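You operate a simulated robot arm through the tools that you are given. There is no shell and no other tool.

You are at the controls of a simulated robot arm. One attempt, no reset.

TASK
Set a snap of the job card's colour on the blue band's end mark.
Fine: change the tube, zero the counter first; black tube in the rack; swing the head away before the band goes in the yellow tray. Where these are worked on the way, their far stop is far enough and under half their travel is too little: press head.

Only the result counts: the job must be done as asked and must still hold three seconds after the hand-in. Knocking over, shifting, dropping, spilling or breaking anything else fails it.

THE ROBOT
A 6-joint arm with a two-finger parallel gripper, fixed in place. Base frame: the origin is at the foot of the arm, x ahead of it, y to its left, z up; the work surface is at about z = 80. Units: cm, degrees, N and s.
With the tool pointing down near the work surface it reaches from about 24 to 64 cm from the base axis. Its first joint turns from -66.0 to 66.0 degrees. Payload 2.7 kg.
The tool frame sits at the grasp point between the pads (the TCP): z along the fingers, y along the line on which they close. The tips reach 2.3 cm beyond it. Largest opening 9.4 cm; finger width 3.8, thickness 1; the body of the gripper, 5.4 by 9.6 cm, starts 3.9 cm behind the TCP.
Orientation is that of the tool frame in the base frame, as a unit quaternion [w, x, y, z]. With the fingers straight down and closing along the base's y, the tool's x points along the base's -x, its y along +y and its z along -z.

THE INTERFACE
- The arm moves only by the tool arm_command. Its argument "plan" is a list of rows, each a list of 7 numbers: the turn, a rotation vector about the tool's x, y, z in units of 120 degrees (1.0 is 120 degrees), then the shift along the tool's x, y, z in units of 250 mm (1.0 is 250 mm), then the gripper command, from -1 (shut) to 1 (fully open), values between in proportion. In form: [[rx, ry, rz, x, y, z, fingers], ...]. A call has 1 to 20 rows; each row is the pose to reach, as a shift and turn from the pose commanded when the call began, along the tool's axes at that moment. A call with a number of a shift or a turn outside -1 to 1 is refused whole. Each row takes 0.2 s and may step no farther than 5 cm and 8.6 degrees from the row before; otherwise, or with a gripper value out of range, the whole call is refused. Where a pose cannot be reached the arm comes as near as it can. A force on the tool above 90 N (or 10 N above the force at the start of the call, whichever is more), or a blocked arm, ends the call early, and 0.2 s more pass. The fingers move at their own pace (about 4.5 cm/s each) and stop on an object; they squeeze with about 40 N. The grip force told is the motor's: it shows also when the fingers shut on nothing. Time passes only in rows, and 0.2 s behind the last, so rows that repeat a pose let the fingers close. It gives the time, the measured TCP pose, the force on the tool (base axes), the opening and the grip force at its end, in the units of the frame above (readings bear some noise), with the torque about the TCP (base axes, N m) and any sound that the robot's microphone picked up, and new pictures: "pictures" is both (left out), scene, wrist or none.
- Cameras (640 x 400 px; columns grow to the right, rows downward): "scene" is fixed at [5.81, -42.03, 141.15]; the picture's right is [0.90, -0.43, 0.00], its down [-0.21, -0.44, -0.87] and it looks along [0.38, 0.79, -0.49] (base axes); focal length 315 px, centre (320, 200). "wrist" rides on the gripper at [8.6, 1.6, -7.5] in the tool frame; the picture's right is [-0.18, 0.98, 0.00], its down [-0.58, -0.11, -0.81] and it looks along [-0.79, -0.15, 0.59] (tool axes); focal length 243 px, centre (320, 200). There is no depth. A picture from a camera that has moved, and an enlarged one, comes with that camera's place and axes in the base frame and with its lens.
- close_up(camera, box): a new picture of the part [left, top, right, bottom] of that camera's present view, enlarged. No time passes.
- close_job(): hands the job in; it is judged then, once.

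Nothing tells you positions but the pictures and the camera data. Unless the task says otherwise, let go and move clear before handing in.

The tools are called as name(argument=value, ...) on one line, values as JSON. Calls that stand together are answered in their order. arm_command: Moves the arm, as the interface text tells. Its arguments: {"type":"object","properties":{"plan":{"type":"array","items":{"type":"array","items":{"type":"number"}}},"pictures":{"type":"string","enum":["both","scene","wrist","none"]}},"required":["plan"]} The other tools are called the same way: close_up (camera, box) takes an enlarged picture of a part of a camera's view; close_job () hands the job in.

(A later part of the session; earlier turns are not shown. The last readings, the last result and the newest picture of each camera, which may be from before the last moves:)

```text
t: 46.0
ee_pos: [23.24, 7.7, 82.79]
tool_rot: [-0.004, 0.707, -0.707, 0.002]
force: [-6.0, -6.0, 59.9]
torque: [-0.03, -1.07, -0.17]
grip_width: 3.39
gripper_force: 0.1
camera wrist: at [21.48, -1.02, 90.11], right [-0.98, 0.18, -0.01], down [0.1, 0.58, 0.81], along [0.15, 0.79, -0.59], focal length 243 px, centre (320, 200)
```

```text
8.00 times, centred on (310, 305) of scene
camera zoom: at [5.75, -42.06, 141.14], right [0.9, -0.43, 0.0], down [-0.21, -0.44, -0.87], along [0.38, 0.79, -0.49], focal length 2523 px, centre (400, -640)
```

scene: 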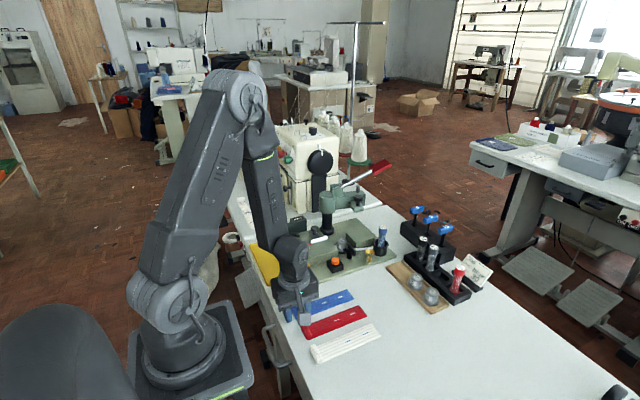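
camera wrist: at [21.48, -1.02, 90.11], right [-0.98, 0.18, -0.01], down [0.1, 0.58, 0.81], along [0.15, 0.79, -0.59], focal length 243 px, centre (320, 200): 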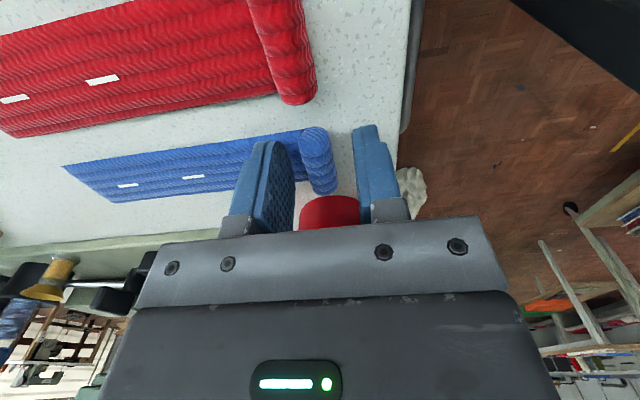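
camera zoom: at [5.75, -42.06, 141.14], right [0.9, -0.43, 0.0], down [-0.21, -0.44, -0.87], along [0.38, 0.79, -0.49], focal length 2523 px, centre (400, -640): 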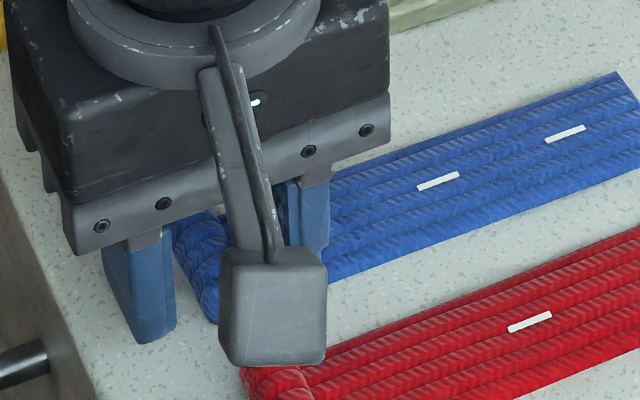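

The +x finger touched the flat band (top at about 80.5). I'll lift 2–3 mm and close on the roll.

arm_command(plan=[[0, 0, 0, 0, 0, -0.01, -0.234], [0, 0, 0, 0, 0, -0.01, -1], [0, 0, 0, 0, 0, -0.01, -1], [0, 0, 0, 0, 0, -0.01, -1], [0, 0, 0, 0, 0, -0.01, -1]])

close_up(camera="wrist", box=[220, 60, 420, 220])

```text
t: 47.2
ee_pos: [23.11, 7.61, 82.94]
tool_rot: [0.001, -0.707, 0.707, 0.0]
force: [0.0, -0.1, 0.4]
torque: [-0.01, 0.01, 0.02]
grip_width: 1.45
gripper_force: 40.2
camera wrist: at [21.43, -1.06, 90.29], right [-0.98, 0.18, 0.0], down [0.11, 0.58, 0.81], along [0.15, 0.79, -0.59], focal length 243 px, centre (320, 200)
```

scene: 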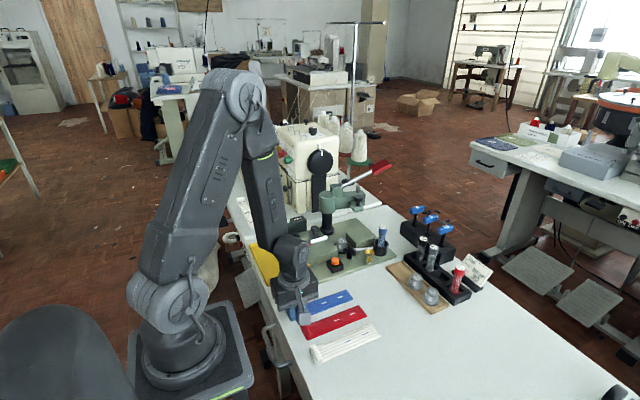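
wrist: 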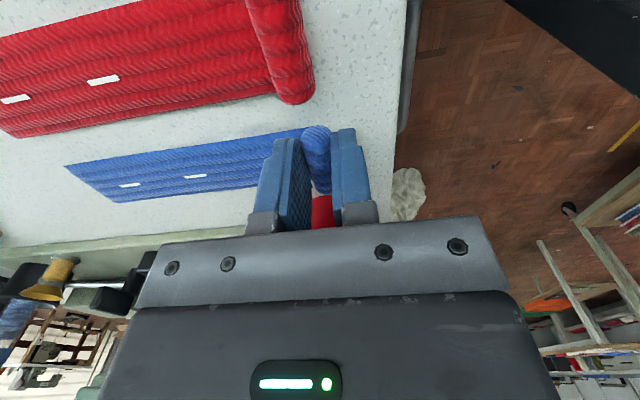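

```text
2.50 times, centred on (320, 140) of wrist
camera zoom: at [21.43, -1.06, 90.29], right [-0.98, 0.18, 0.0], down [0.11, 0.58, 0.81], along [0.15, 0.79, -0.59], focal length 606 px, centre (320, 350)
```

zoom: 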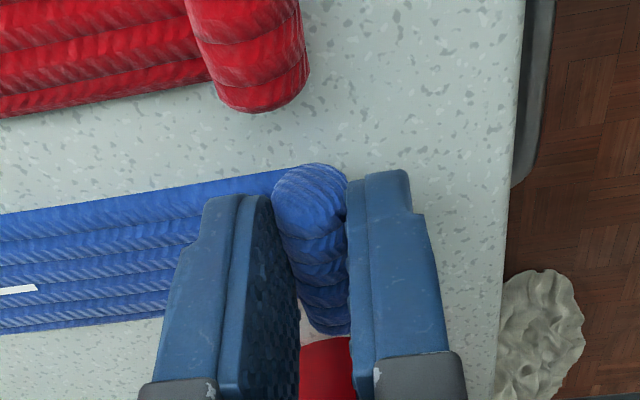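

The roll is held (1.45 cm). I'll lift a few centimetres to see how the band hangs.

arm_command(plan=[[0, 0, 0, 0, 0, -0.03, -1], [0, 0, 0, 0, 0, -0.08, -1], [0, 0, 0, 0, 0, -0.14, -1], [0, 0, 0, 0, 0, -0.2, -1], [0, 0, 0, 0, 0, -0.2, -1]])

close_up(camera="wrist", box=[60, 20, 420, 220])

close_up(camera="scene", box=[260, 230, 380, 330])

```text
t: 48.4
ee_pos: [23.03, 7.63, 87.92]
tool_rot: [0.001, -0.707, 0.707, 0.0]
force: [-0.3, 0.0, 0.4]
torque: [-0.01, 0.01, -0.02]
grip_width: 1.45
gripper_force: 40.4
camera wrist: at [21.35, -1.04, 95.34], right [-0.98, 0.18, 0.0], down [0.11, 0.58, 0.81], along [0.15, 0.79, -0.59], focal length 243 px, centre (320, 200)
```

scene: 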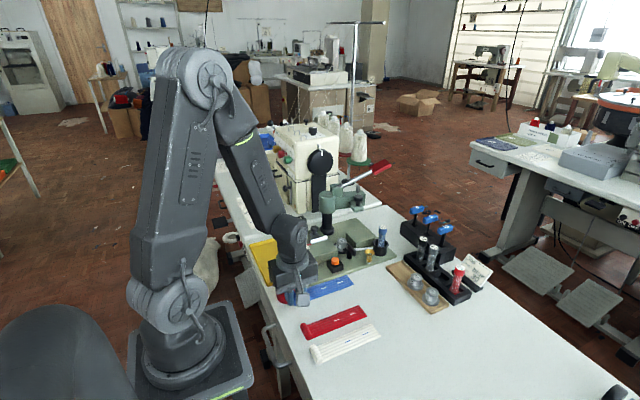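
wrist: 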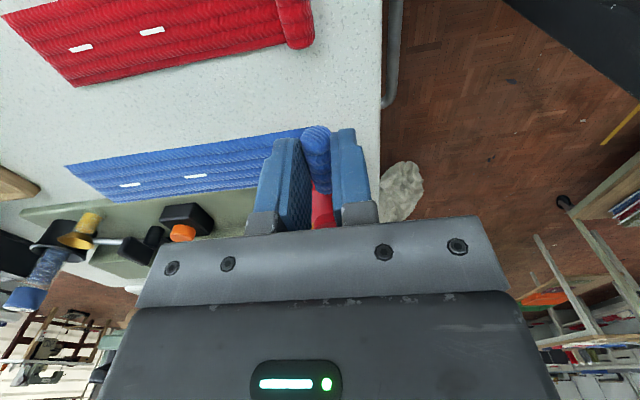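

```text
1.78 times, centred on (240, 120) of wrist
camera zoom: at [21.35, -1.04, 95.34], right [-0.98, 0.18, 0.0], down [0.11, 0.58, 0.81], along [0.15, 0.79, -0.59], focal length 431 px, centre (462, 342)
```

zoom: 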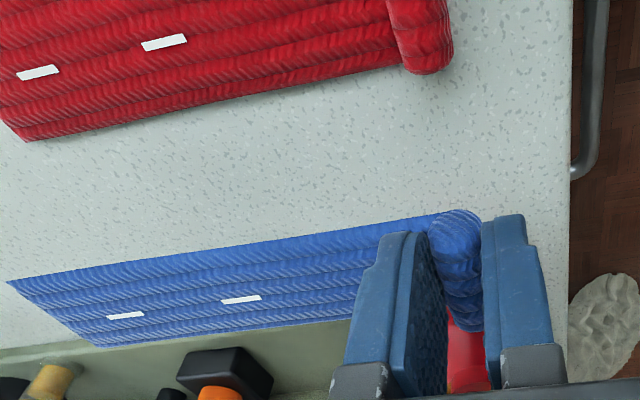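

```text
4.00 times, centred on (320, 280) of scene
camera zoom: at [5.81, -42.04, 141.15], right [0.9, -0.43, 0.0], down [-0.21, -0.44, -0.87], along [0.38, 0.79, -0.49], focal length 1262 px, centre (320, -120)
```

zoom: 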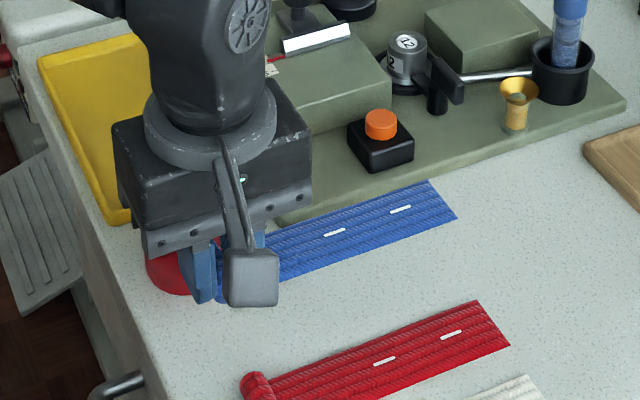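

The band is stiff and stays level, with its end mark about +12.3 in x and +0.9 in y from the TCP. I'll carry it over the press table, aiming the mark at the die (about 44.75, 25.15), and stop above it to check.

arm_command(plan=[[0, 0, 0, 0, 0, -0.16, -1], [0, 0, 0, 0, 0, -0.32, -1], [0, 0, 0, -0.12, -0.07, -0.32, -1], [0, 0, 0, -0.25, -0.14, -0.32, -1], [0, 0, 0, -0.38, -0.21, -0.32, -1], [0, 0, 0, -0.52, -0.29, -0.32, -1], [0, 0, 0, -0.666, -0.377, -0.32, -1], [0, 0, 0, -0.666, -0.377, -0.2, -1], [0, 0, 0, -0.666, -0.377, -0.1, -1], [0, 0, 0, -0.666, -0.377, -0.07, -1], [0, 0, 0, -0.666, -0.377, -0.07, -1]])

close_up(camera="wrist", box=[60, 20, 420, 220])

close_up(camera="scene", box=[290, 190, 400, 280])

```text
t: 50.8
ee_pos: [32.53, 24.43, 89.57]
tool_rot: [-0.001, 0.707, -0.707, 0.002]
force: [0.0, -1.2, 0.3]
torque: [0.02, 0.01, -0.04]
grip_width: 1.45
gripper_force: 40.1
camera wrist: at [30.74, 15.69, 97.07], right [-0.98, 0.18, 0.0], down [0.11, 0.58, 0.81], along [0.15, 0.79, -0.59], focal length 243 px, centre (320, 200)
```

scene: 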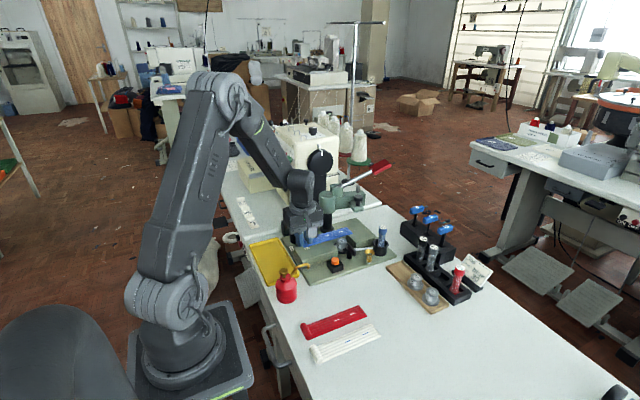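
wrist: 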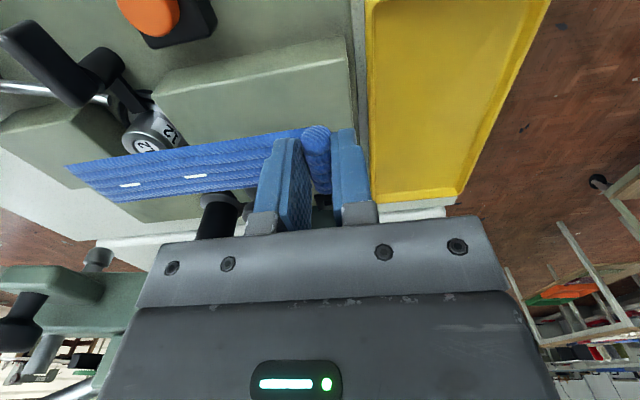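

```text
1.78 times, centred on (240, 120) of wrist
camera zoom: at [30.74, 15.69, 97.07], right [-0.98, 0.18, 0.0], down [0.11, 0.58, 0.81], along [0.15, 0.79, -0.59], focal length 431 px, centre (462, 342)
```

zoom: 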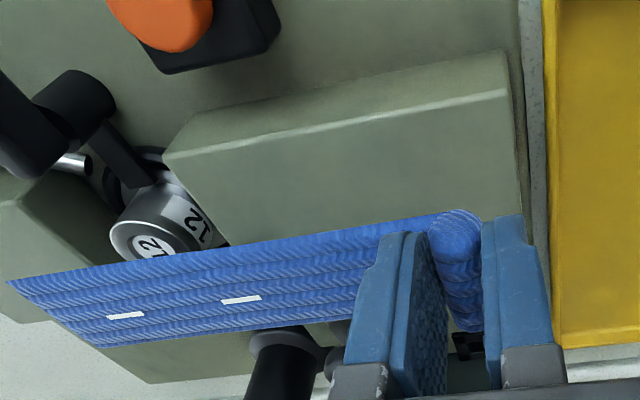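

```text
4.44 times, centred on (345, 235) of scene
camera zoom: at [5.81, -42.03, 141.15], right [0.9, -0.43, 0.0], down [-0.21, -0.44, -0.87], along [0.38, 0.79, -0.49], focal length 1402 px, centre (209, 44)
```

zoom: 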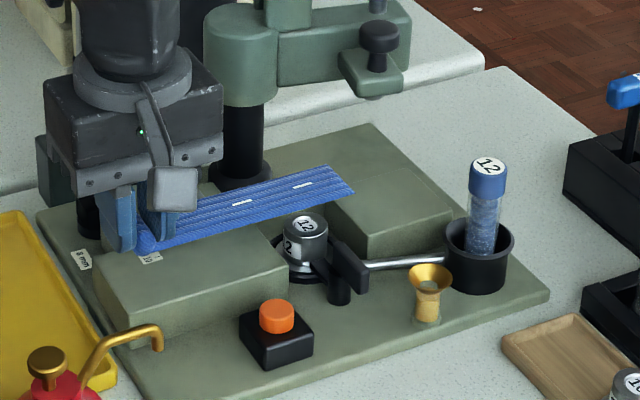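

close_up(camera="wrist", box=[60, 90, 220, 210])

close_up(camera="scene", box=[320, 210, 375, 265])

```text
3.33 times, centred on (140, 150) of wrist
camera zoom: at [30.74, 15.69, 97.07], right [-0.98, 0.18, 0.0], down [0.11, 0.58, 0.81], along [0.15, 0.79, -0.59], focal length 809 px, centre (920, 367)
```

zoom: 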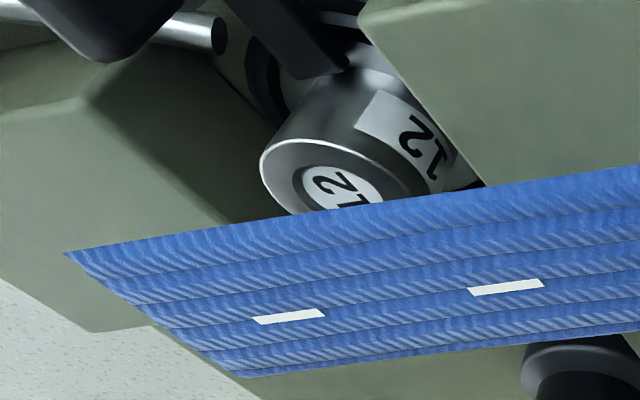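

```text
7.27 times, centred on (348, 238) of scene
camera zoom: at [5.81, -42.03, 141.15], right [0.9, -0.43, 0.0], down [-0.21, -0.44, -0.87], along [0.38, 0.79, -0.49], focal length 2294 px, centre (120, -73)
```

zoom: 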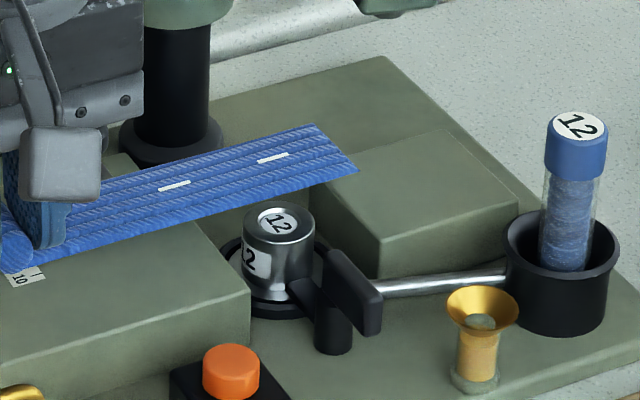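

Both cameras agree the mark must move about +0.2 in x and −0.27 in y to sit on the die. I'll correct that while lowering.

arm_command(plan=[[0, 0, 0, 0.0108, -0.008, 0.0, -1], [0, 0, 0, 0.0108, -0.008, 0.03, -1], [0, 0, 0, 0.0108, -0.008, 0.06, -1], [0, 0, 0, 0.0108, -0.008, 0.08, -1], [0, 0, 0, 0.0108, -0.008, 0.088, -1], [0, 0, 0, 0.0108, -0.008, 0.088, -1]])

close_up(camera="scene", box=[310, 210, 375, 265])

close_up(camera="wrist", box=[60, 50, 380, 240])

```text
t: 52.2
ee_pos: [32.75, 24.24, 87.47]
tool_rot: [0.001, -0.707, 0.708, -0.001]
force: [-0.2, 0.8, -0.3]
torque: [0.0, 0.03, 0.0]
grip_width: 1.45
gripper_force: 40.2
camera wrist: at [31.05, 15.43, 94.86], right [-0.98, 0.18, 0.0], down [0.11, 0.58, 0.81], along [0.15, 0.79, -0.59], focal length 243 px, centre (320, 200)
```

scene: 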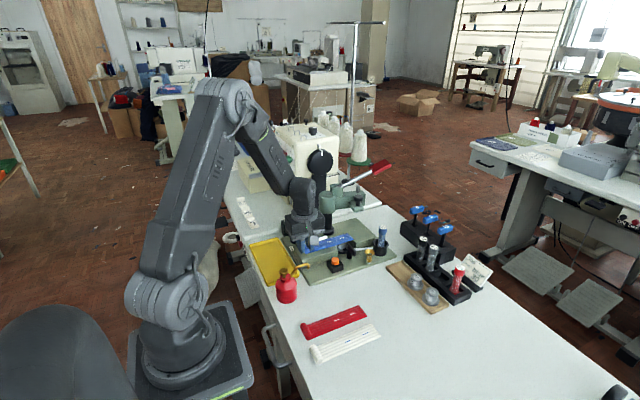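
wrist: 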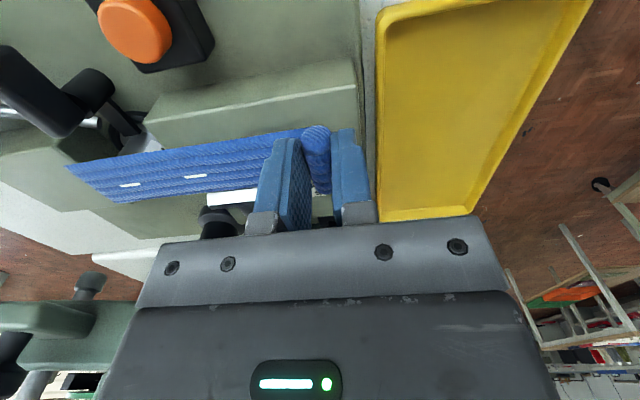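

```text
7.27 times, centred on (342, 238) of scene
camera zoom: at [5.81, -42.03, 141.15], right [0.9, -0.43, 0.0], down [-0.21, -0.44, -0.87], along [0.38, 0.79, -0.49], focal length 2294 px, centre (156, -73)
```

zoom: 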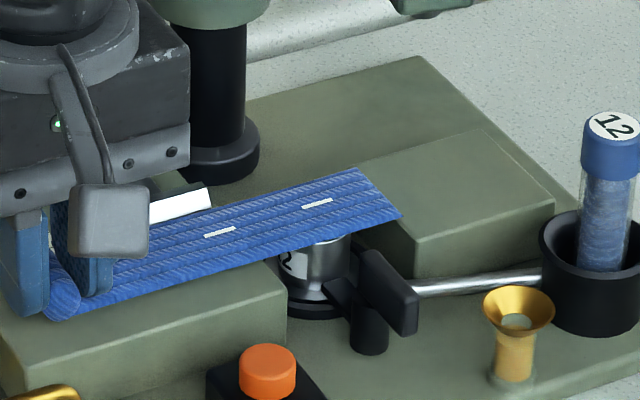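

```text
2.00 times, centred on (220, 145) of wrist
camera zoom: at [31.05, 15.43, 94.86], right [-0.98, 0.18, 0.0], down [0.11, 0.58, 0.81], along [0.15, 0.79, -0.59], focal length 485 px, centre (520, 310)
```

zoom: 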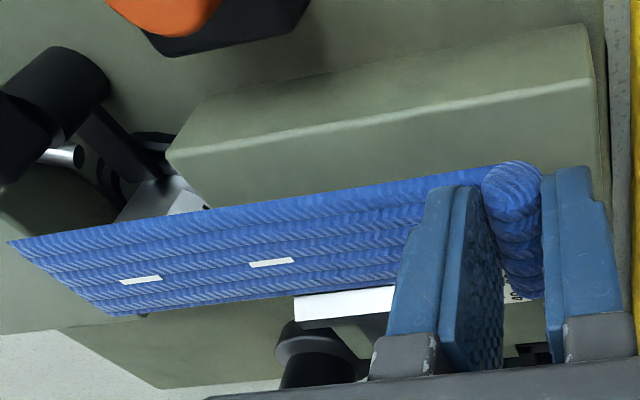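

The mark lines up with the die within about 1 mm. I'll lower the last bit in millimetre steps.

arm_command(plan=[[0, 0, 0, 0, 0, 0.006, -1], [0, 0, 0, 0, 0, 0.012, -1], [0, 0, 0, 0, 0, 0.018, -1]], pictures="none")

```text
t: 53.0
ee_pos: [32.7, 24.13, 87.1]
tool_rot: [-0.002, 0.708, -0.707, 0.0]
force: [-0.5, -0.5, 1.2]
torque: [-0.05, 0.02, 0.01]
grip_width: 1.45
gripper_force: 39.7
```

arm_command(plan=[[0, 0, 0, 0, 0, 0.004, -1], [0, 0, 0, 0, 0, 0.008, -1]], pictures="none")

```text
t: 53.6
ee_pos: [32.87, 24.17, 87.01]
tool_rot: [-0.004, 0.707, -0.707, 0.001]
force: [-5.9, -3.3, 26.1]
torque: [-0.07, 0.11, 0.03]
grip_width: 1.44
gripper_force: 40.1
```

The band is resting on the table of the press. I'll ease off, open the fingers just enough, and rise straight up.

arm_command(plan=[[0, 0, 0, 0, 0, -0.008, -1], [0, 0, 0, 0, 0, -0.008, -0.6], [0, 0, 0, 0, 0, -0.008, -0.4], [0, 0, 0, 0, 0, -0.008, -0.4], [0, 0, 0, 0, 0, -0.05, -0.4], [0, 0, 0, 0, 0, -0.2, -0.4], [0, 0, 0, 0, 0, -0.4, -0.4], [0, 0, 0, 0, 0, -0.4, -0.4]])

close_up(camera="scene", box=[290, 200, 380, 270])

close_up(camera="wrist", box=[60, 0, 380, 200])

```text
t: 55.4
ee_pos: [32.74, 24.25, 96.85]
tool_rot: [0.0, -0.707, 0.707, 0.0]
force: [0.0, -1.0, 0.2]
torque: [-0.01, 0.01, -0.01]
grip_width: 2.81
gripper_force: 0.1
camera wrist: at [31.0, 15.42, 104.19], right [-0.98, 0.18, 0.0], down [0.11, 0.58, 0.81], along [0.15, 0.79, -0.59], focal length 243 px, centre (320, 200)
```

scene: 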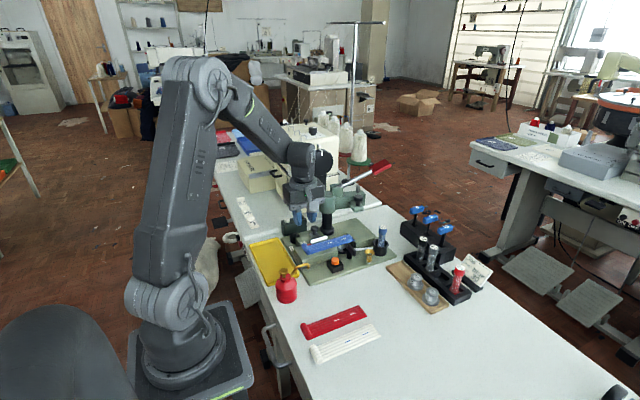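
wrist: 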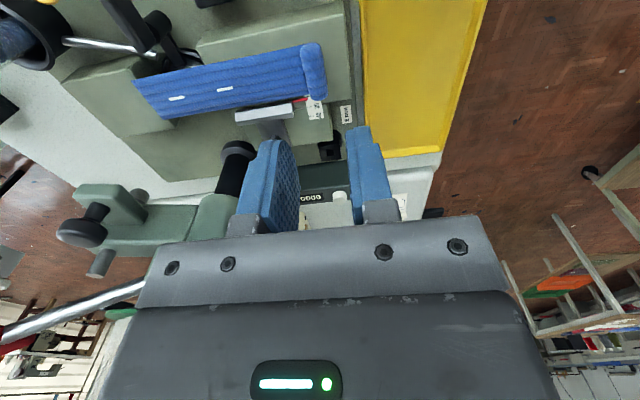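

```text
5.71 times, centred on (335, 235) of scene
camera zoom: at [5.81, -42.04, 141.15], right [0.9, -0.43, 0.0], down [-0.21, -0.44, -0.87], along [0.38, 0.79, -0.49], focal length 1802 px, centre (234, 0)
```

zoom: 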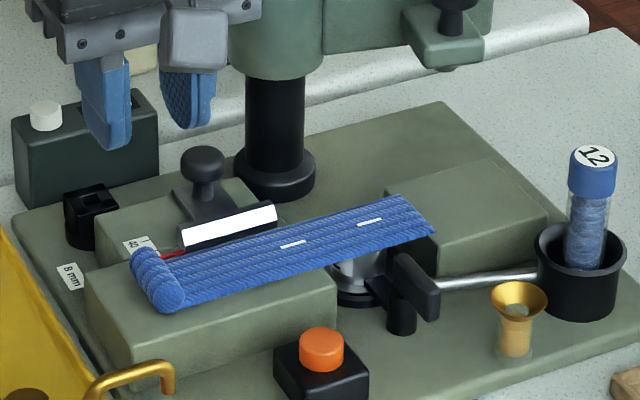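

```text
2.00 times, centred on (220, 100) of wrist
camera zoom: at [31.0, 15.42, 104.19], right [-0.98, 0.18, 0.0], down [0.11, 0.58, 0.81], along [0.15, 0.79, -0.59], focal length 485 px, centre (520, 400)
```

zoom: 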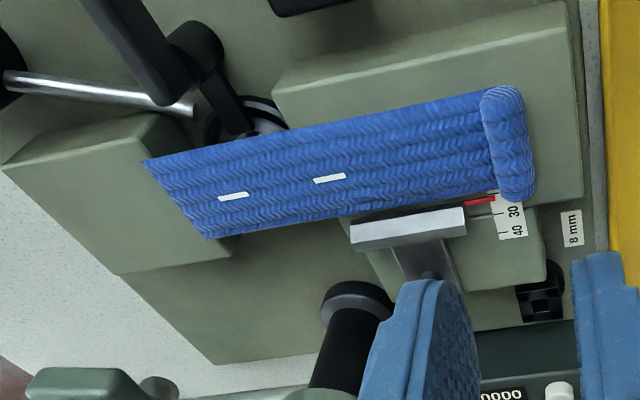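

The band shifted about +0.5 cm in x when released, so its mark is now past the die. I'll come back down around the roll and nudge it −x with the outer finger.

arm_command(plan=[[0, 0, 0, 0, -0.018, 0.15, -0.4], [0, 0, 0, 0, -0.018, 0.28, -0.4], [0, 0, 0, 0, -0.018, 0.36, -0.4], [0, 0, 0, 0, -0.018, 0.38, -0.4], [0, 0, 0, 0, -0.005, 0.38, -0.4], [0, 0, 0, 0, 0.005, 0.38, -0.4], [0, 0, 0, 0, 0.012, 0.38, -0.4], [0, 0, 0, 0, 0.018, 0.38, -0.4], [0, 0, 0, 0, 0.024, 0.38, -0.4], [0, 0, 0, 0, 0.024, 0.38, -0.4]])

close_up(camera="scene", box=[310, 210, 375, 265])

close_up(camera="wrist", box=[60, 40, 380, 240])

```text
t: 57.6
ee_pos: [32.06, 24.11, 87.28]
tool_rot: [-0.002, 0.707, -0.707, 0.0]
force: [-0.5, 0.4, 0.4]
torque: [0.01, 0.04, 0.0]
grip_width: 2.81
gripper_force: 0.1
camera wrist: at [30.41, 15.38, 94.8], right [-0.98, 0.18, 0.0], down [0.11, 0.58, 0.81], along [0.15, 0.79, -0.59], focal length 243 px, centre (320, 200)
```

scene: 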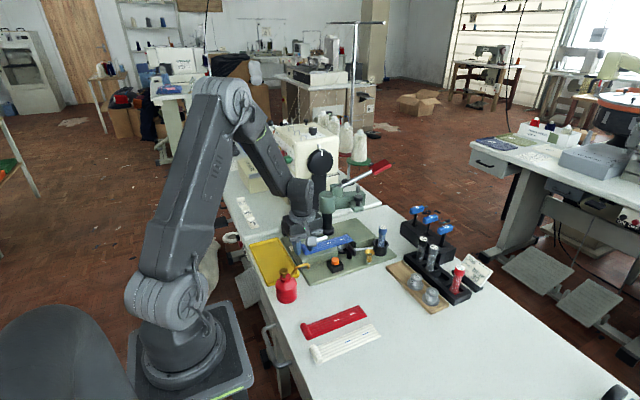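
wrist: 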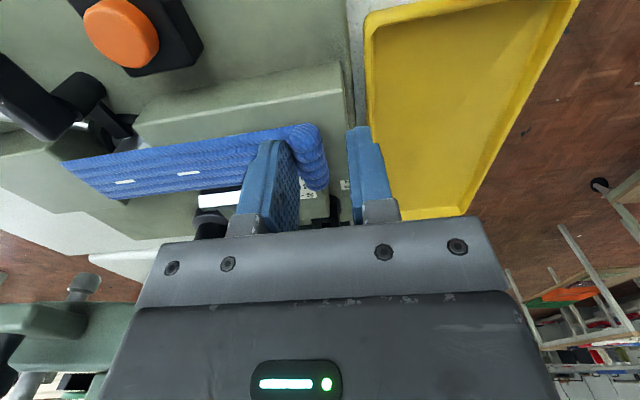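

```text
7.27 times, centred on (342, 238) of scene
camera zoom: at [5.81, -42.03, 141.15], right [0.9, -0.43, 0.0], down [-0.21, -0.44, -0.87], along [0.38, 0.79, -0.49], focal length 2294 px, centre (156, -73)
```

zoom: 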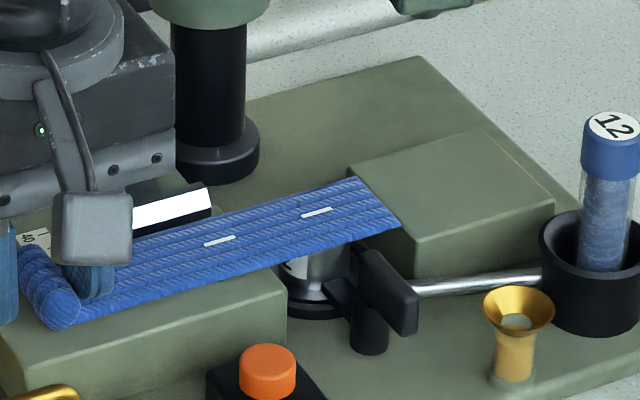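

```text
2.00 times, centred on (220, 140) of wrist
camera zoom: at [30.41, 15.38, 94.8], right [-0.98, 0.18, 0.0], down [0.11, 0.58, 0.81], along [0.15, 0.79, -0.59], focal length 485 px, centre (520, 320)
```

zoom: 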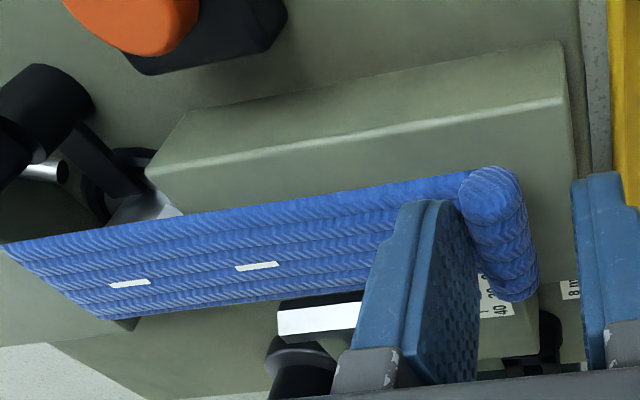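

The mark now reads (44.77, 24.4) against the die's (44.77, 24.4) in the same view, which is aligned. I'll back the finger off and rise clear.

arm_command(plan=[[0, 0, 0, 0, -0.008, 0, -0.4], [0, 0, 0, 0, -0.014, -0.01, -0.4], [0, 0, 0, 0, -0.014, -0.06, -0.4], [0, 0, 0, 0, -0.014, -0.2, -0.4], [0, 0, 0, 0, -0.014, -0.4, -0.4], [0, 0, 0, 0, -0.014, -0.6, -0.4], [0, 0, 0, 0, -0.014, -0.7, -0.4]])

close_up(camera="scene", box=[310, 210, 375, 265])

close_up(camera="wrist", box=[0, 0, 380, 230])

```text
t: 59.2
ee_pos: [32.39, 24.19, 104.72]
tool_rot: [0.0, 0.707, -0.707, 0.001]
force: [0.1, 0.3, -0.6]
torque: [0.01, -0.03, -0.01]
grip_width: 2.83
gripper_force: 0.0
camera wrist: at [30.73, 15.39, 112.03], right [-0.98, 0.18, 0.0], down [0.11, 0.58, 0.81], along [0.15, 0.79, -0.59], focal length 243 px, centre (320, 200)
```

scene: 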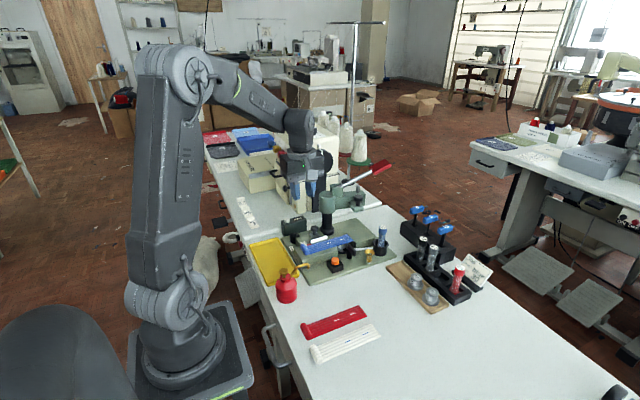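
wrist: 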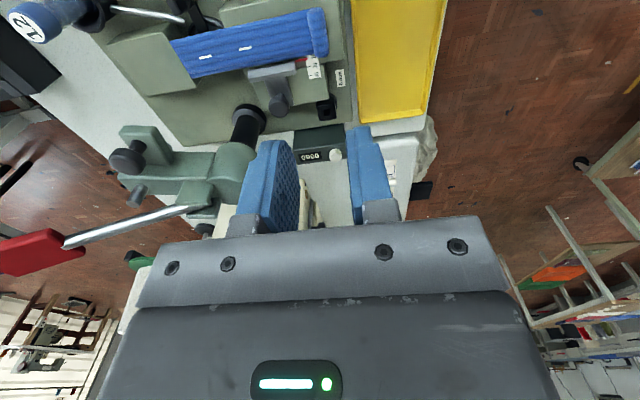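

```text
7.27 times, centred on (342, 238) of scene
camera zoom: at [5.81, -42.04, 141.15], right [0.9, -0.43, 0.0], down [-0.21, -0.44, -0.87], along [0.38, 0.79, -0.49], focal length 2294 px, centre (156, -73)
```

zoom: 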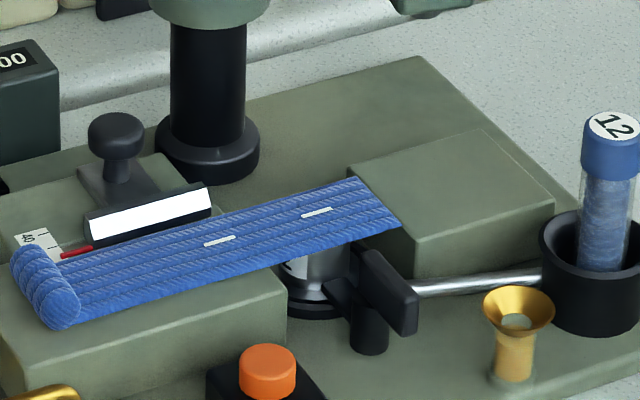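

```text
1.68 times, centred on (190, 115) of wrist
camera zoom: at [30.73, 15.39, 112.03], right [-0.98, 0.18, 0.0], down [0.11, 0.58, 0.81], along [0.15, 0.79, -0.59], focal length 409 px, centre (539, 343)
```

zoom: 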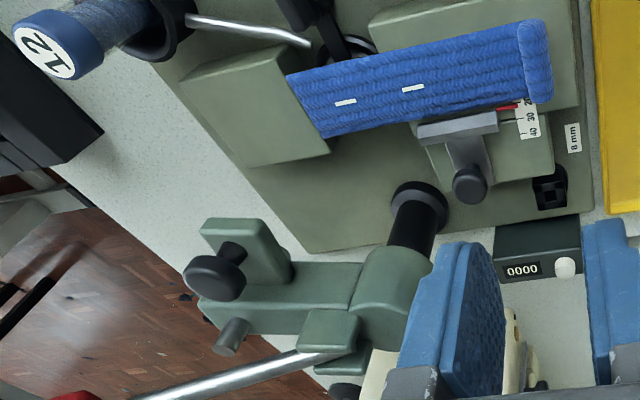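

The band is set. Now to swing the head in, I'll approach the head's tab knob, near (51.95, 28.3, 95.2).

arm_command(plan=[[0, 0, 0, -0.03, -0.15, -0.02, -0.05], [0, 0, 0, -0.06, -0.32, -0.02, -0.05], [0, 0, 0, -0.1, -0.48, -0.02, -0.05], [0, 0, 0, -0.13, -0.64, -0.02, -0.05], [0, 0, 0, -0.164, -0.782, -0.02, -0.05], [0, 0, 0, -0.164, -0.782, 0.1, -0.05], [0, 0, 0, -0.164, -0.782, 0.1, -0.05]])

close_up(camera="wrist", box=[200, 60, 440, 240])

close_up(camera="scene", box=[310, 140, 410, 230])

```text
t: 60.8
ee_pos: [51.75, 28.38, 102.3]
tool_rot: [0.0, 0.707, -0.707, 0.002]
force: [0.8, -0.6, -0.6]
torque: [0.02, -0.04, -0.02]
grip_width: 4.48
gripper_force: 0.2
camera wrist: at [50.14, 19.74, 109.69], right [-0.98, 0.18, 0.0], down [0.11, 0.58, 0.81], along [0.15, 0.79, -0.59], focal length 243 px, centre (320, 200)
```

scene: 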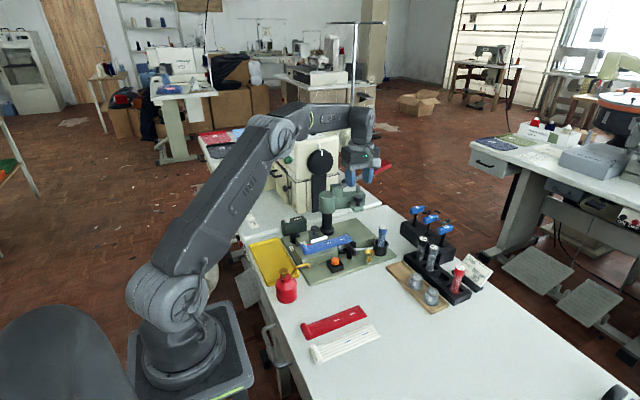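
wrist: 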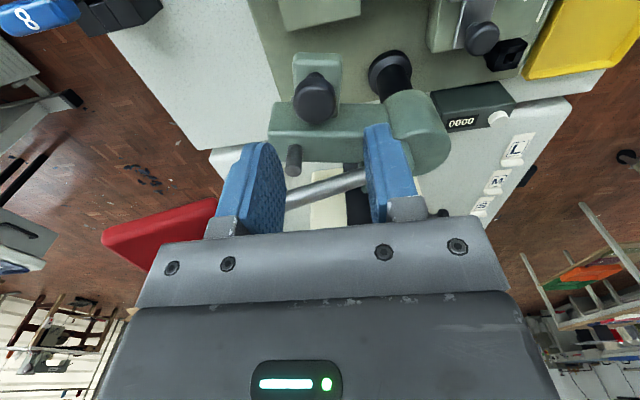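

```text
2.22 times, centred on (320, 150) of wrist
camera zoom: at [50.14, 19.74, 109.69], right [-0.98, 0.18, 0.0], down [0.11, 0.58, 0.81], along [0.15, 0.79, -0.59], focal length 539 px, centre (320, 311)
```

zoom: 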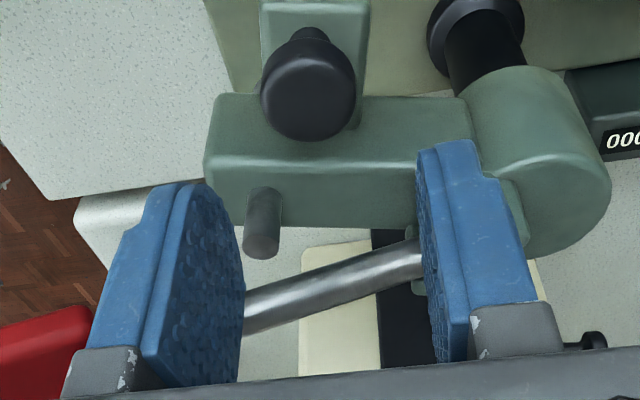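

```text
4.44 times, centred on (360, 185) of scene
camera zoom: at [5.81, -42.03, 141.15], right [0.9, -0.43, 0.0], down [-0.21, -0.44, -0.87], along [0.38, 0.79, -0.49], focal length 1402 px, centre (142, 267)
```

zoom: 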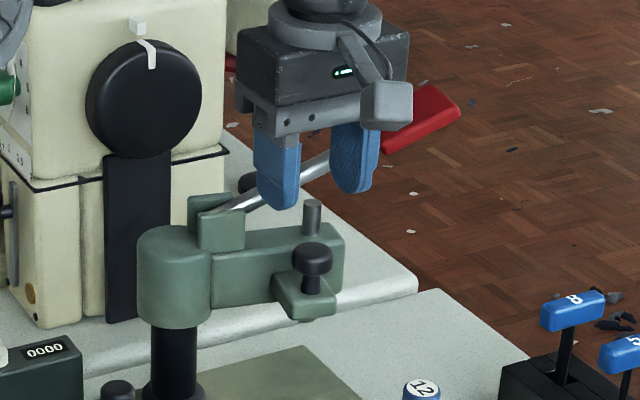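

The knob is centred near (52.05, 28.5), about 2.8 cm wide, and the fingers clear the arm. I'll descend around it and close.

arm_command(plan=[[0, 0, 0, -0.004, -0.008, 0.1, -0.05], [0, 0, 0, -0.004, -0.008, 0.2, -0.05], [0, 0, 0, -0.004, -0.008, 0.25, -0.05], [0, 0, 0, -0.004, -0.008, 0.268, -0.05], [0, 0, 0, -0.004, -0.008, 0.268, -0.05]])

close_up(camera="wrist", box=[200, 60, 440, 240])

close_up(camera="scene", box=[310, 140, 410, 230])

```text
t: 62.0
ee_pos: [52.26, 28.36, 95.67]
tool_rot: [-0.001, 0.707, -0.707, 0.0]
force: [0.2, 0.0, 0.0]
torque: [0.02, 0.01, -0.02]
grip_width: 4.46
gripper_force: 0.0
camera wrist: at [50.44, 19.65, 103.03], right [-0.98, 0.18, 0.0], down [0.11, 0.58, 0.81], along [0.15, 0.79, -0.59], focal length 243 px, centre (320, 200)
```

scene: 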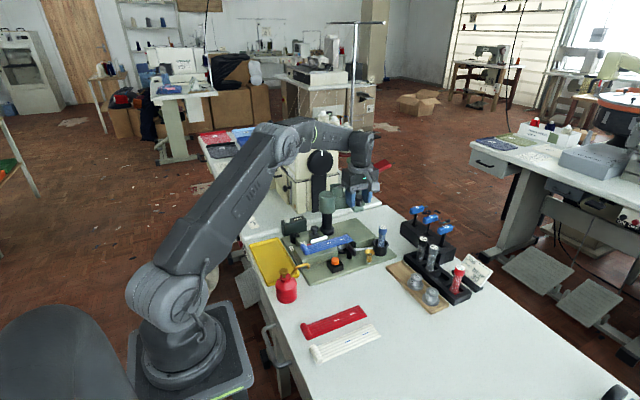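
wrist: 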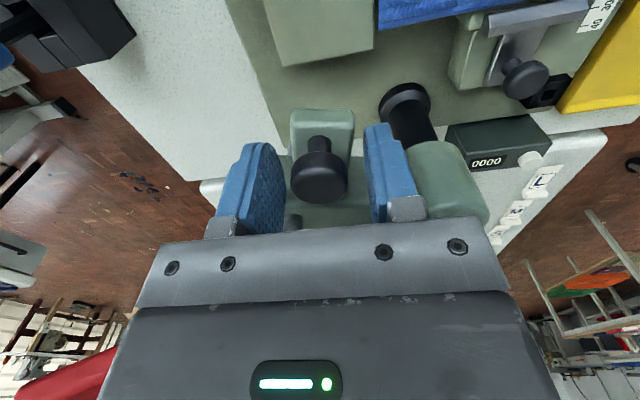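

```text
2.22 times, centred on (320, 150) of wrist
camera zoom: at [50.44, 19.65, 103.03], right [-0.98, 0.18, 0.0], down [0.11, 0.58, 0.81], along [0.15, 0.79, -0.59], focal length 539 px, centre (320, 311)
```

zoom: 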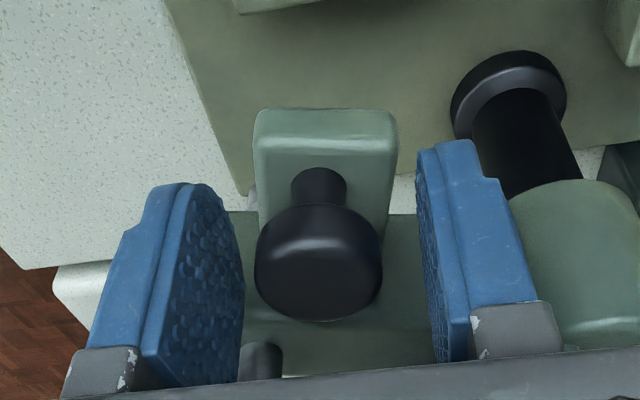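

```text
4.44 times, centred on (360, 185) of scene
camera zoom: at [5.81, -42.03, 141.15], right [0.9, -0.43, 0.0], down [-0.21, -0.44, -0.87], along [0.38, 0.79, -0.49], focal length 1402 px, centre (142, 267)
```

zoom: 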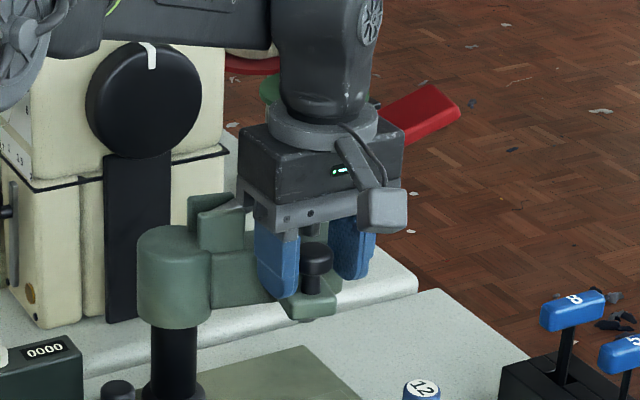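

The knob sits between the fingers. I'll close on it and start the swing on an arc about the pillar, a small test first.

arm_command(plan=[[0, 0, 0, 0, 0, 0, -1], [0, 0, 0, 0, 0, 0, -1], [0, 0, 0, 0, 0, 0, -1], [0, 0, 0.0333, 0.0198, 0.0178, 0, -1], [0, 0, 0.0667, 0.0386, 0.037, 0, -1], [0, 0, 0.1, 0.056, 0.0575, 0, -1]])

close_up(camera="wrist", box=[200, 60, 440, 240])

close_up(camera="scene", box=[310, 140, 410, 230])

```text
t: 63.4
ee_pos: [50.62, 27.03, 95.58]
tool_rot: [0.001, -0.629, 0.777, 0.0]
force: [-4.5, 3.0, -3.3]
torque: [-0.24, 0.0, 0.21]
grip_width: 2.72
gripper_force: 44.7
camera wrist: at [47.22, 18.81, 103.05], right [-0.92, 0.38, 0.0], down [0.23, 0.55, 0.81], along [0.31, 0.74, -0.59], focal length 243 px, centre (320, 200)
```

scene: 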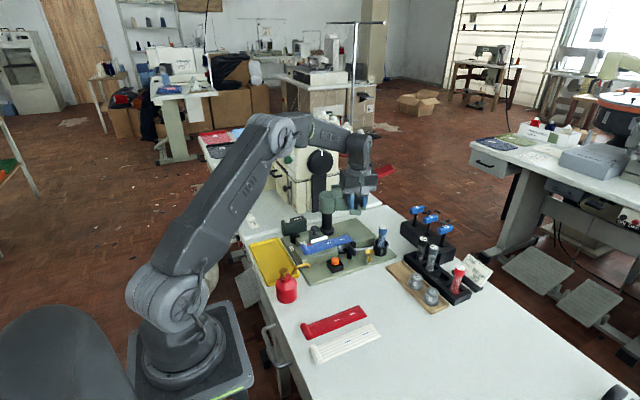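
wrist: 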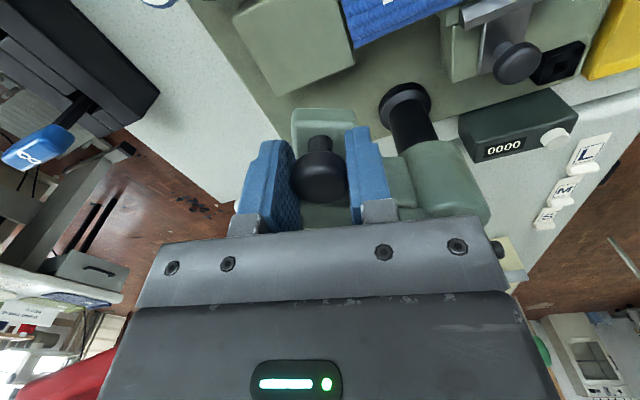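

```text
2.22 times, centred on (320, 150) of wrist
camera zoom: at [47.22, 18.81, 103.05], right [-0.92, 0.38, 0.0], down [0.23, 0.55, 0.81], along [0.31, 0.74, -0.59], focal length 539 px, centre (320, 311)
```

zoom: 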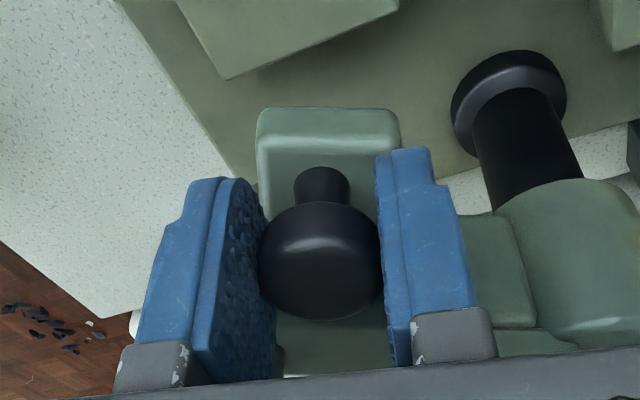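

```text
4.44 times, centred on (360, 185) of scene
camera zoom: at [5.8, -42.02, 141.15], right [0.9, -0.43, 0.0], down [-0.21, -0.44, -0.87], along [0.38, 0.79, -0.49], focal length 1402 px, centre (142, 267)
```

zoom: 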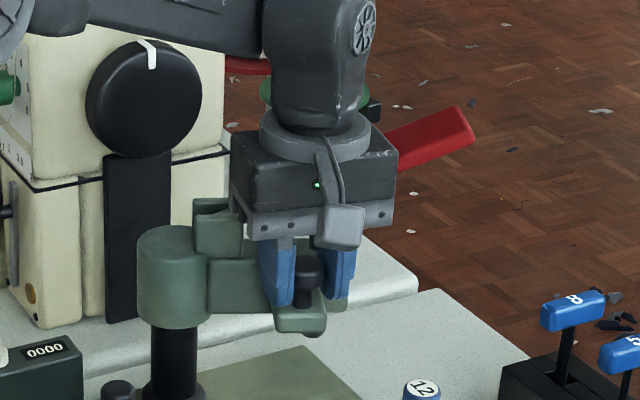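

The head turns freely and the pivot estimate holds (light force). I'll continue the swing.

arm_command(plan=[[0, 0, 0.0333, 0.0198, 0.0178, 0, -1], [0, 0, 0.0667, 0.0386, 0.037, 0, -1], [0, 0, 0.1, 0.056, 0.0575, 0, -1], [0, 0, 0.1333, 0.0719, 0.0792, 0, -1], [0, 0, 0.1667, 0.0862, 0.1019, 0, -1], [0, 0, 0.2, 0.099, 0.1255, 0, -1], [0, 0, 0.2333, 0.11, 0.15, 0, -1], [0, 0, 0.2667, 0.1193, 0.1752, 0, -1], [0, 0, 0.3, 0.1269, 0.201, 0, -1], [0, 0, 0.3333, 0.1326, 0.2272, 0, -1]])

close_up(camera="scene", box=[290, 150, 410, 270])

```text
t: 65.6
ee_pos: [44.58, 25.22, 95.74]
tool_rot: [0.003, -0.326, 0.945, 0.001]
force: [3.1, 33.3, -5.7]
torque: [0.29, -0.02, -0.15]
grip_width: 2.72
gripper_force: 44.9
camera wrist: at [36.59, 21.02, 103.0], right [-0.46, 0.89, 0.0], down [0.52, 0.27, 0.81], along [0.72, 0.37, -0.59], focal length 243 px, centre (320, 200)
```

scene: 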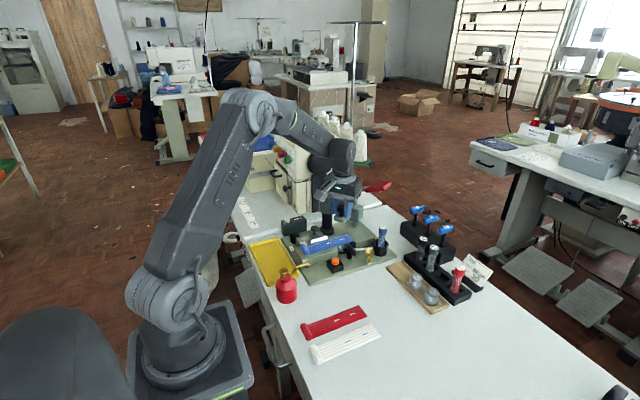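
wrist: 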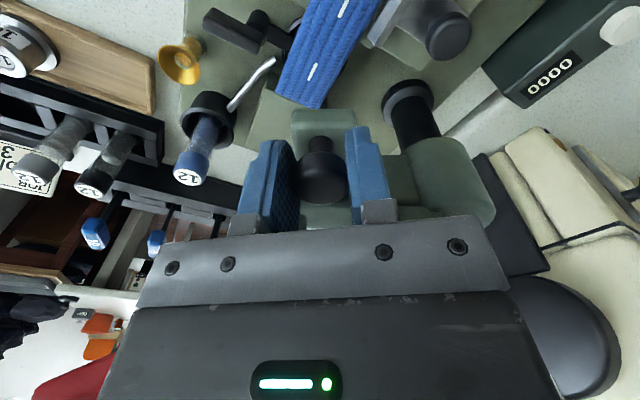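

```text
3.33 times, centred on (350, 210) of scene
camera zoom: at [5.83, -41.94, 141.18], right [0.9, -0.43, 0.0], down [-0.21, -0.44, -0.87], along [0.38, 0.79, -0.49], focal length 1051 px, centre (220, 167)
```

zoom: 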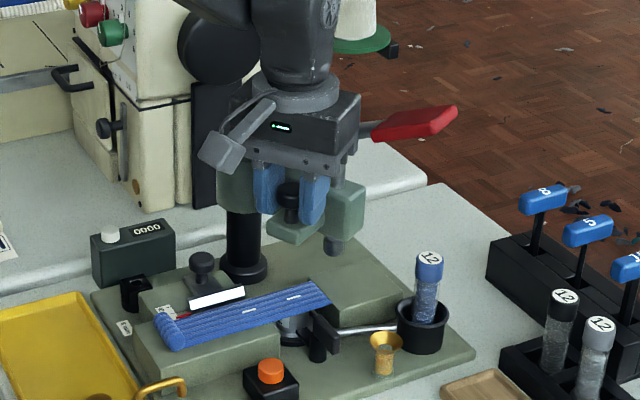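

The head is following, but 33 N shows I'm pulling a little outward from the pillar. I'll correct inward by 3 mm and read the force again.

arm_command(plan=[[0, 0, 0, -0.0074, 0.0095, 0, -1], [0, 0, 0, -0.0074, 0.0095, 0, -1]], pictures="none")

```text
t: 66.2
ee_pos: [44.45, 25.14, 95.68]
tool_rot: [0.002, -0.325, 0.946, 0.0]
force: [0.9, 18.5, -4.8]
torque: [0.79, -0.87, 0.11]
grip_width: 2.72
gripper_force: 45.4
```

arm_command(plan=[[0, 0, 0, -0.006, 0.008, 0, -1], [0, 0, 0, -0.006, 0.008, 0, -1]], pictures="none")

```text
t: 66.8
ee_pos: [44.48, 25.22, 95.72]
tool_rot: [0.001, -0.326, 0.945, -0.002]
force: [-2.5, -5.0, 4.5]
torque: [0.21, -0.38, 0.21]
grip_width: 2.74
gripper_force: 45.2
```

The force is near zero now, and the refit gives pivot (45.0, 34.7), radius 9.5. I'll continue along the corrected arc.

arm_command(plan=[[0, 0, 0.0333, 0.0192, 0.0181, 0, -1], [0, 0, 0.0667, 0.0372, 0.0376, 0, -1], [0, 0, 0.1, 0.0537, 0.0582, 0, -1], [0, 0, 0.1333, 0.0688, 0.08, 0, -1]])

close_up(camera="scene", box=[290, 150, 410, 270])

```text
t: 67.8
ee_pos: [41.89, 25.77, 95.68]
tool_rot: [0.0, -0.19, 0.982, -0.001]
force: [-9.0, -29.6, 14.0]
torque: [0.02, -0.87, -0.09]
grip_width: 2.74
gripper_force: 45.2
camera wrist: at [33.18, 23.92, 103.06], right [-0.2, 0.98, 0.0], down [0.58, 0.12, 0.81], along [0.79, 0.16, -0.59], focal length 243 px, centre (320, 200)
```

scene: 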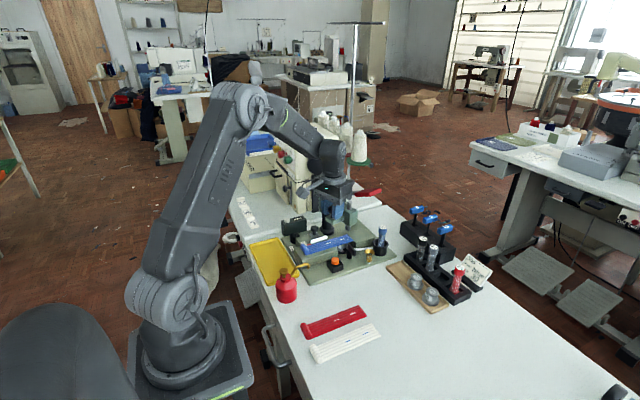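
wrist: 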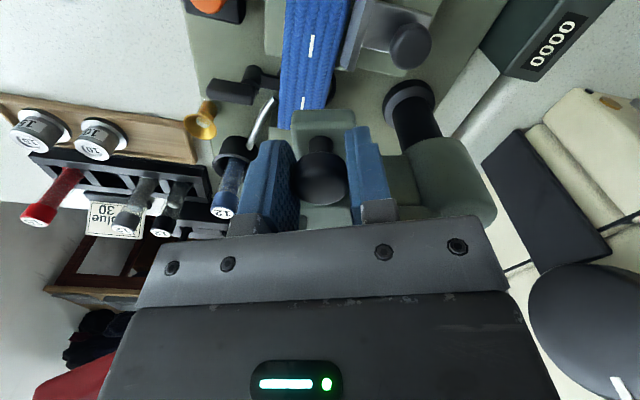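

```text
3.33 times, centred on (350, 210) of scene
camera zoom: at [5.76, -42.13, 141.12], right [0.9, -0.43, 0.0], down [-0.21, -0.44, -0.87], along [0.38, 0.79, -0.49], focal length 1051 px, centre (220, 167)
```

zoom: 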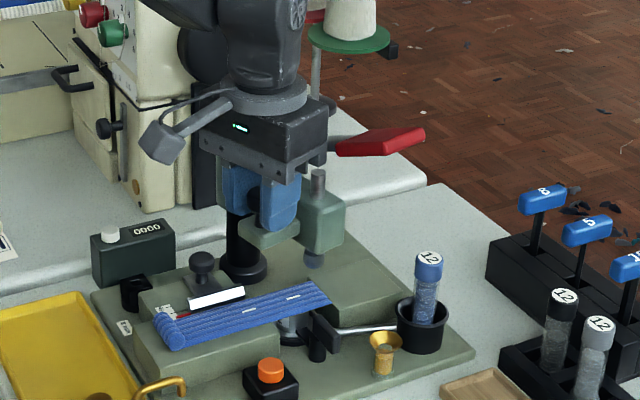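

Now slightly too far inward (−30 N). I'll correct outward and continue in small steps.

arm_command(plan=[[0, 0, 0, 0.0052, -0.013, 0, -1], [0, 0, 0.0333, 0.0257, 0.0044, 0, -1], [0, 0, 0.0667, 0.0448, 0.0231, 0, -1]], pictures="none")

```text
t: 68.6
ee_pos: [40.58, 26.23, 95.71]
tool_rot: [0.002, -0.123, 0.992, 0.001]
force: [-3.5, 1.6, 1.6]
torque: [0.07, 0.58, 0.3]
grip_width: 2.74
gripper_force: 45.0
```

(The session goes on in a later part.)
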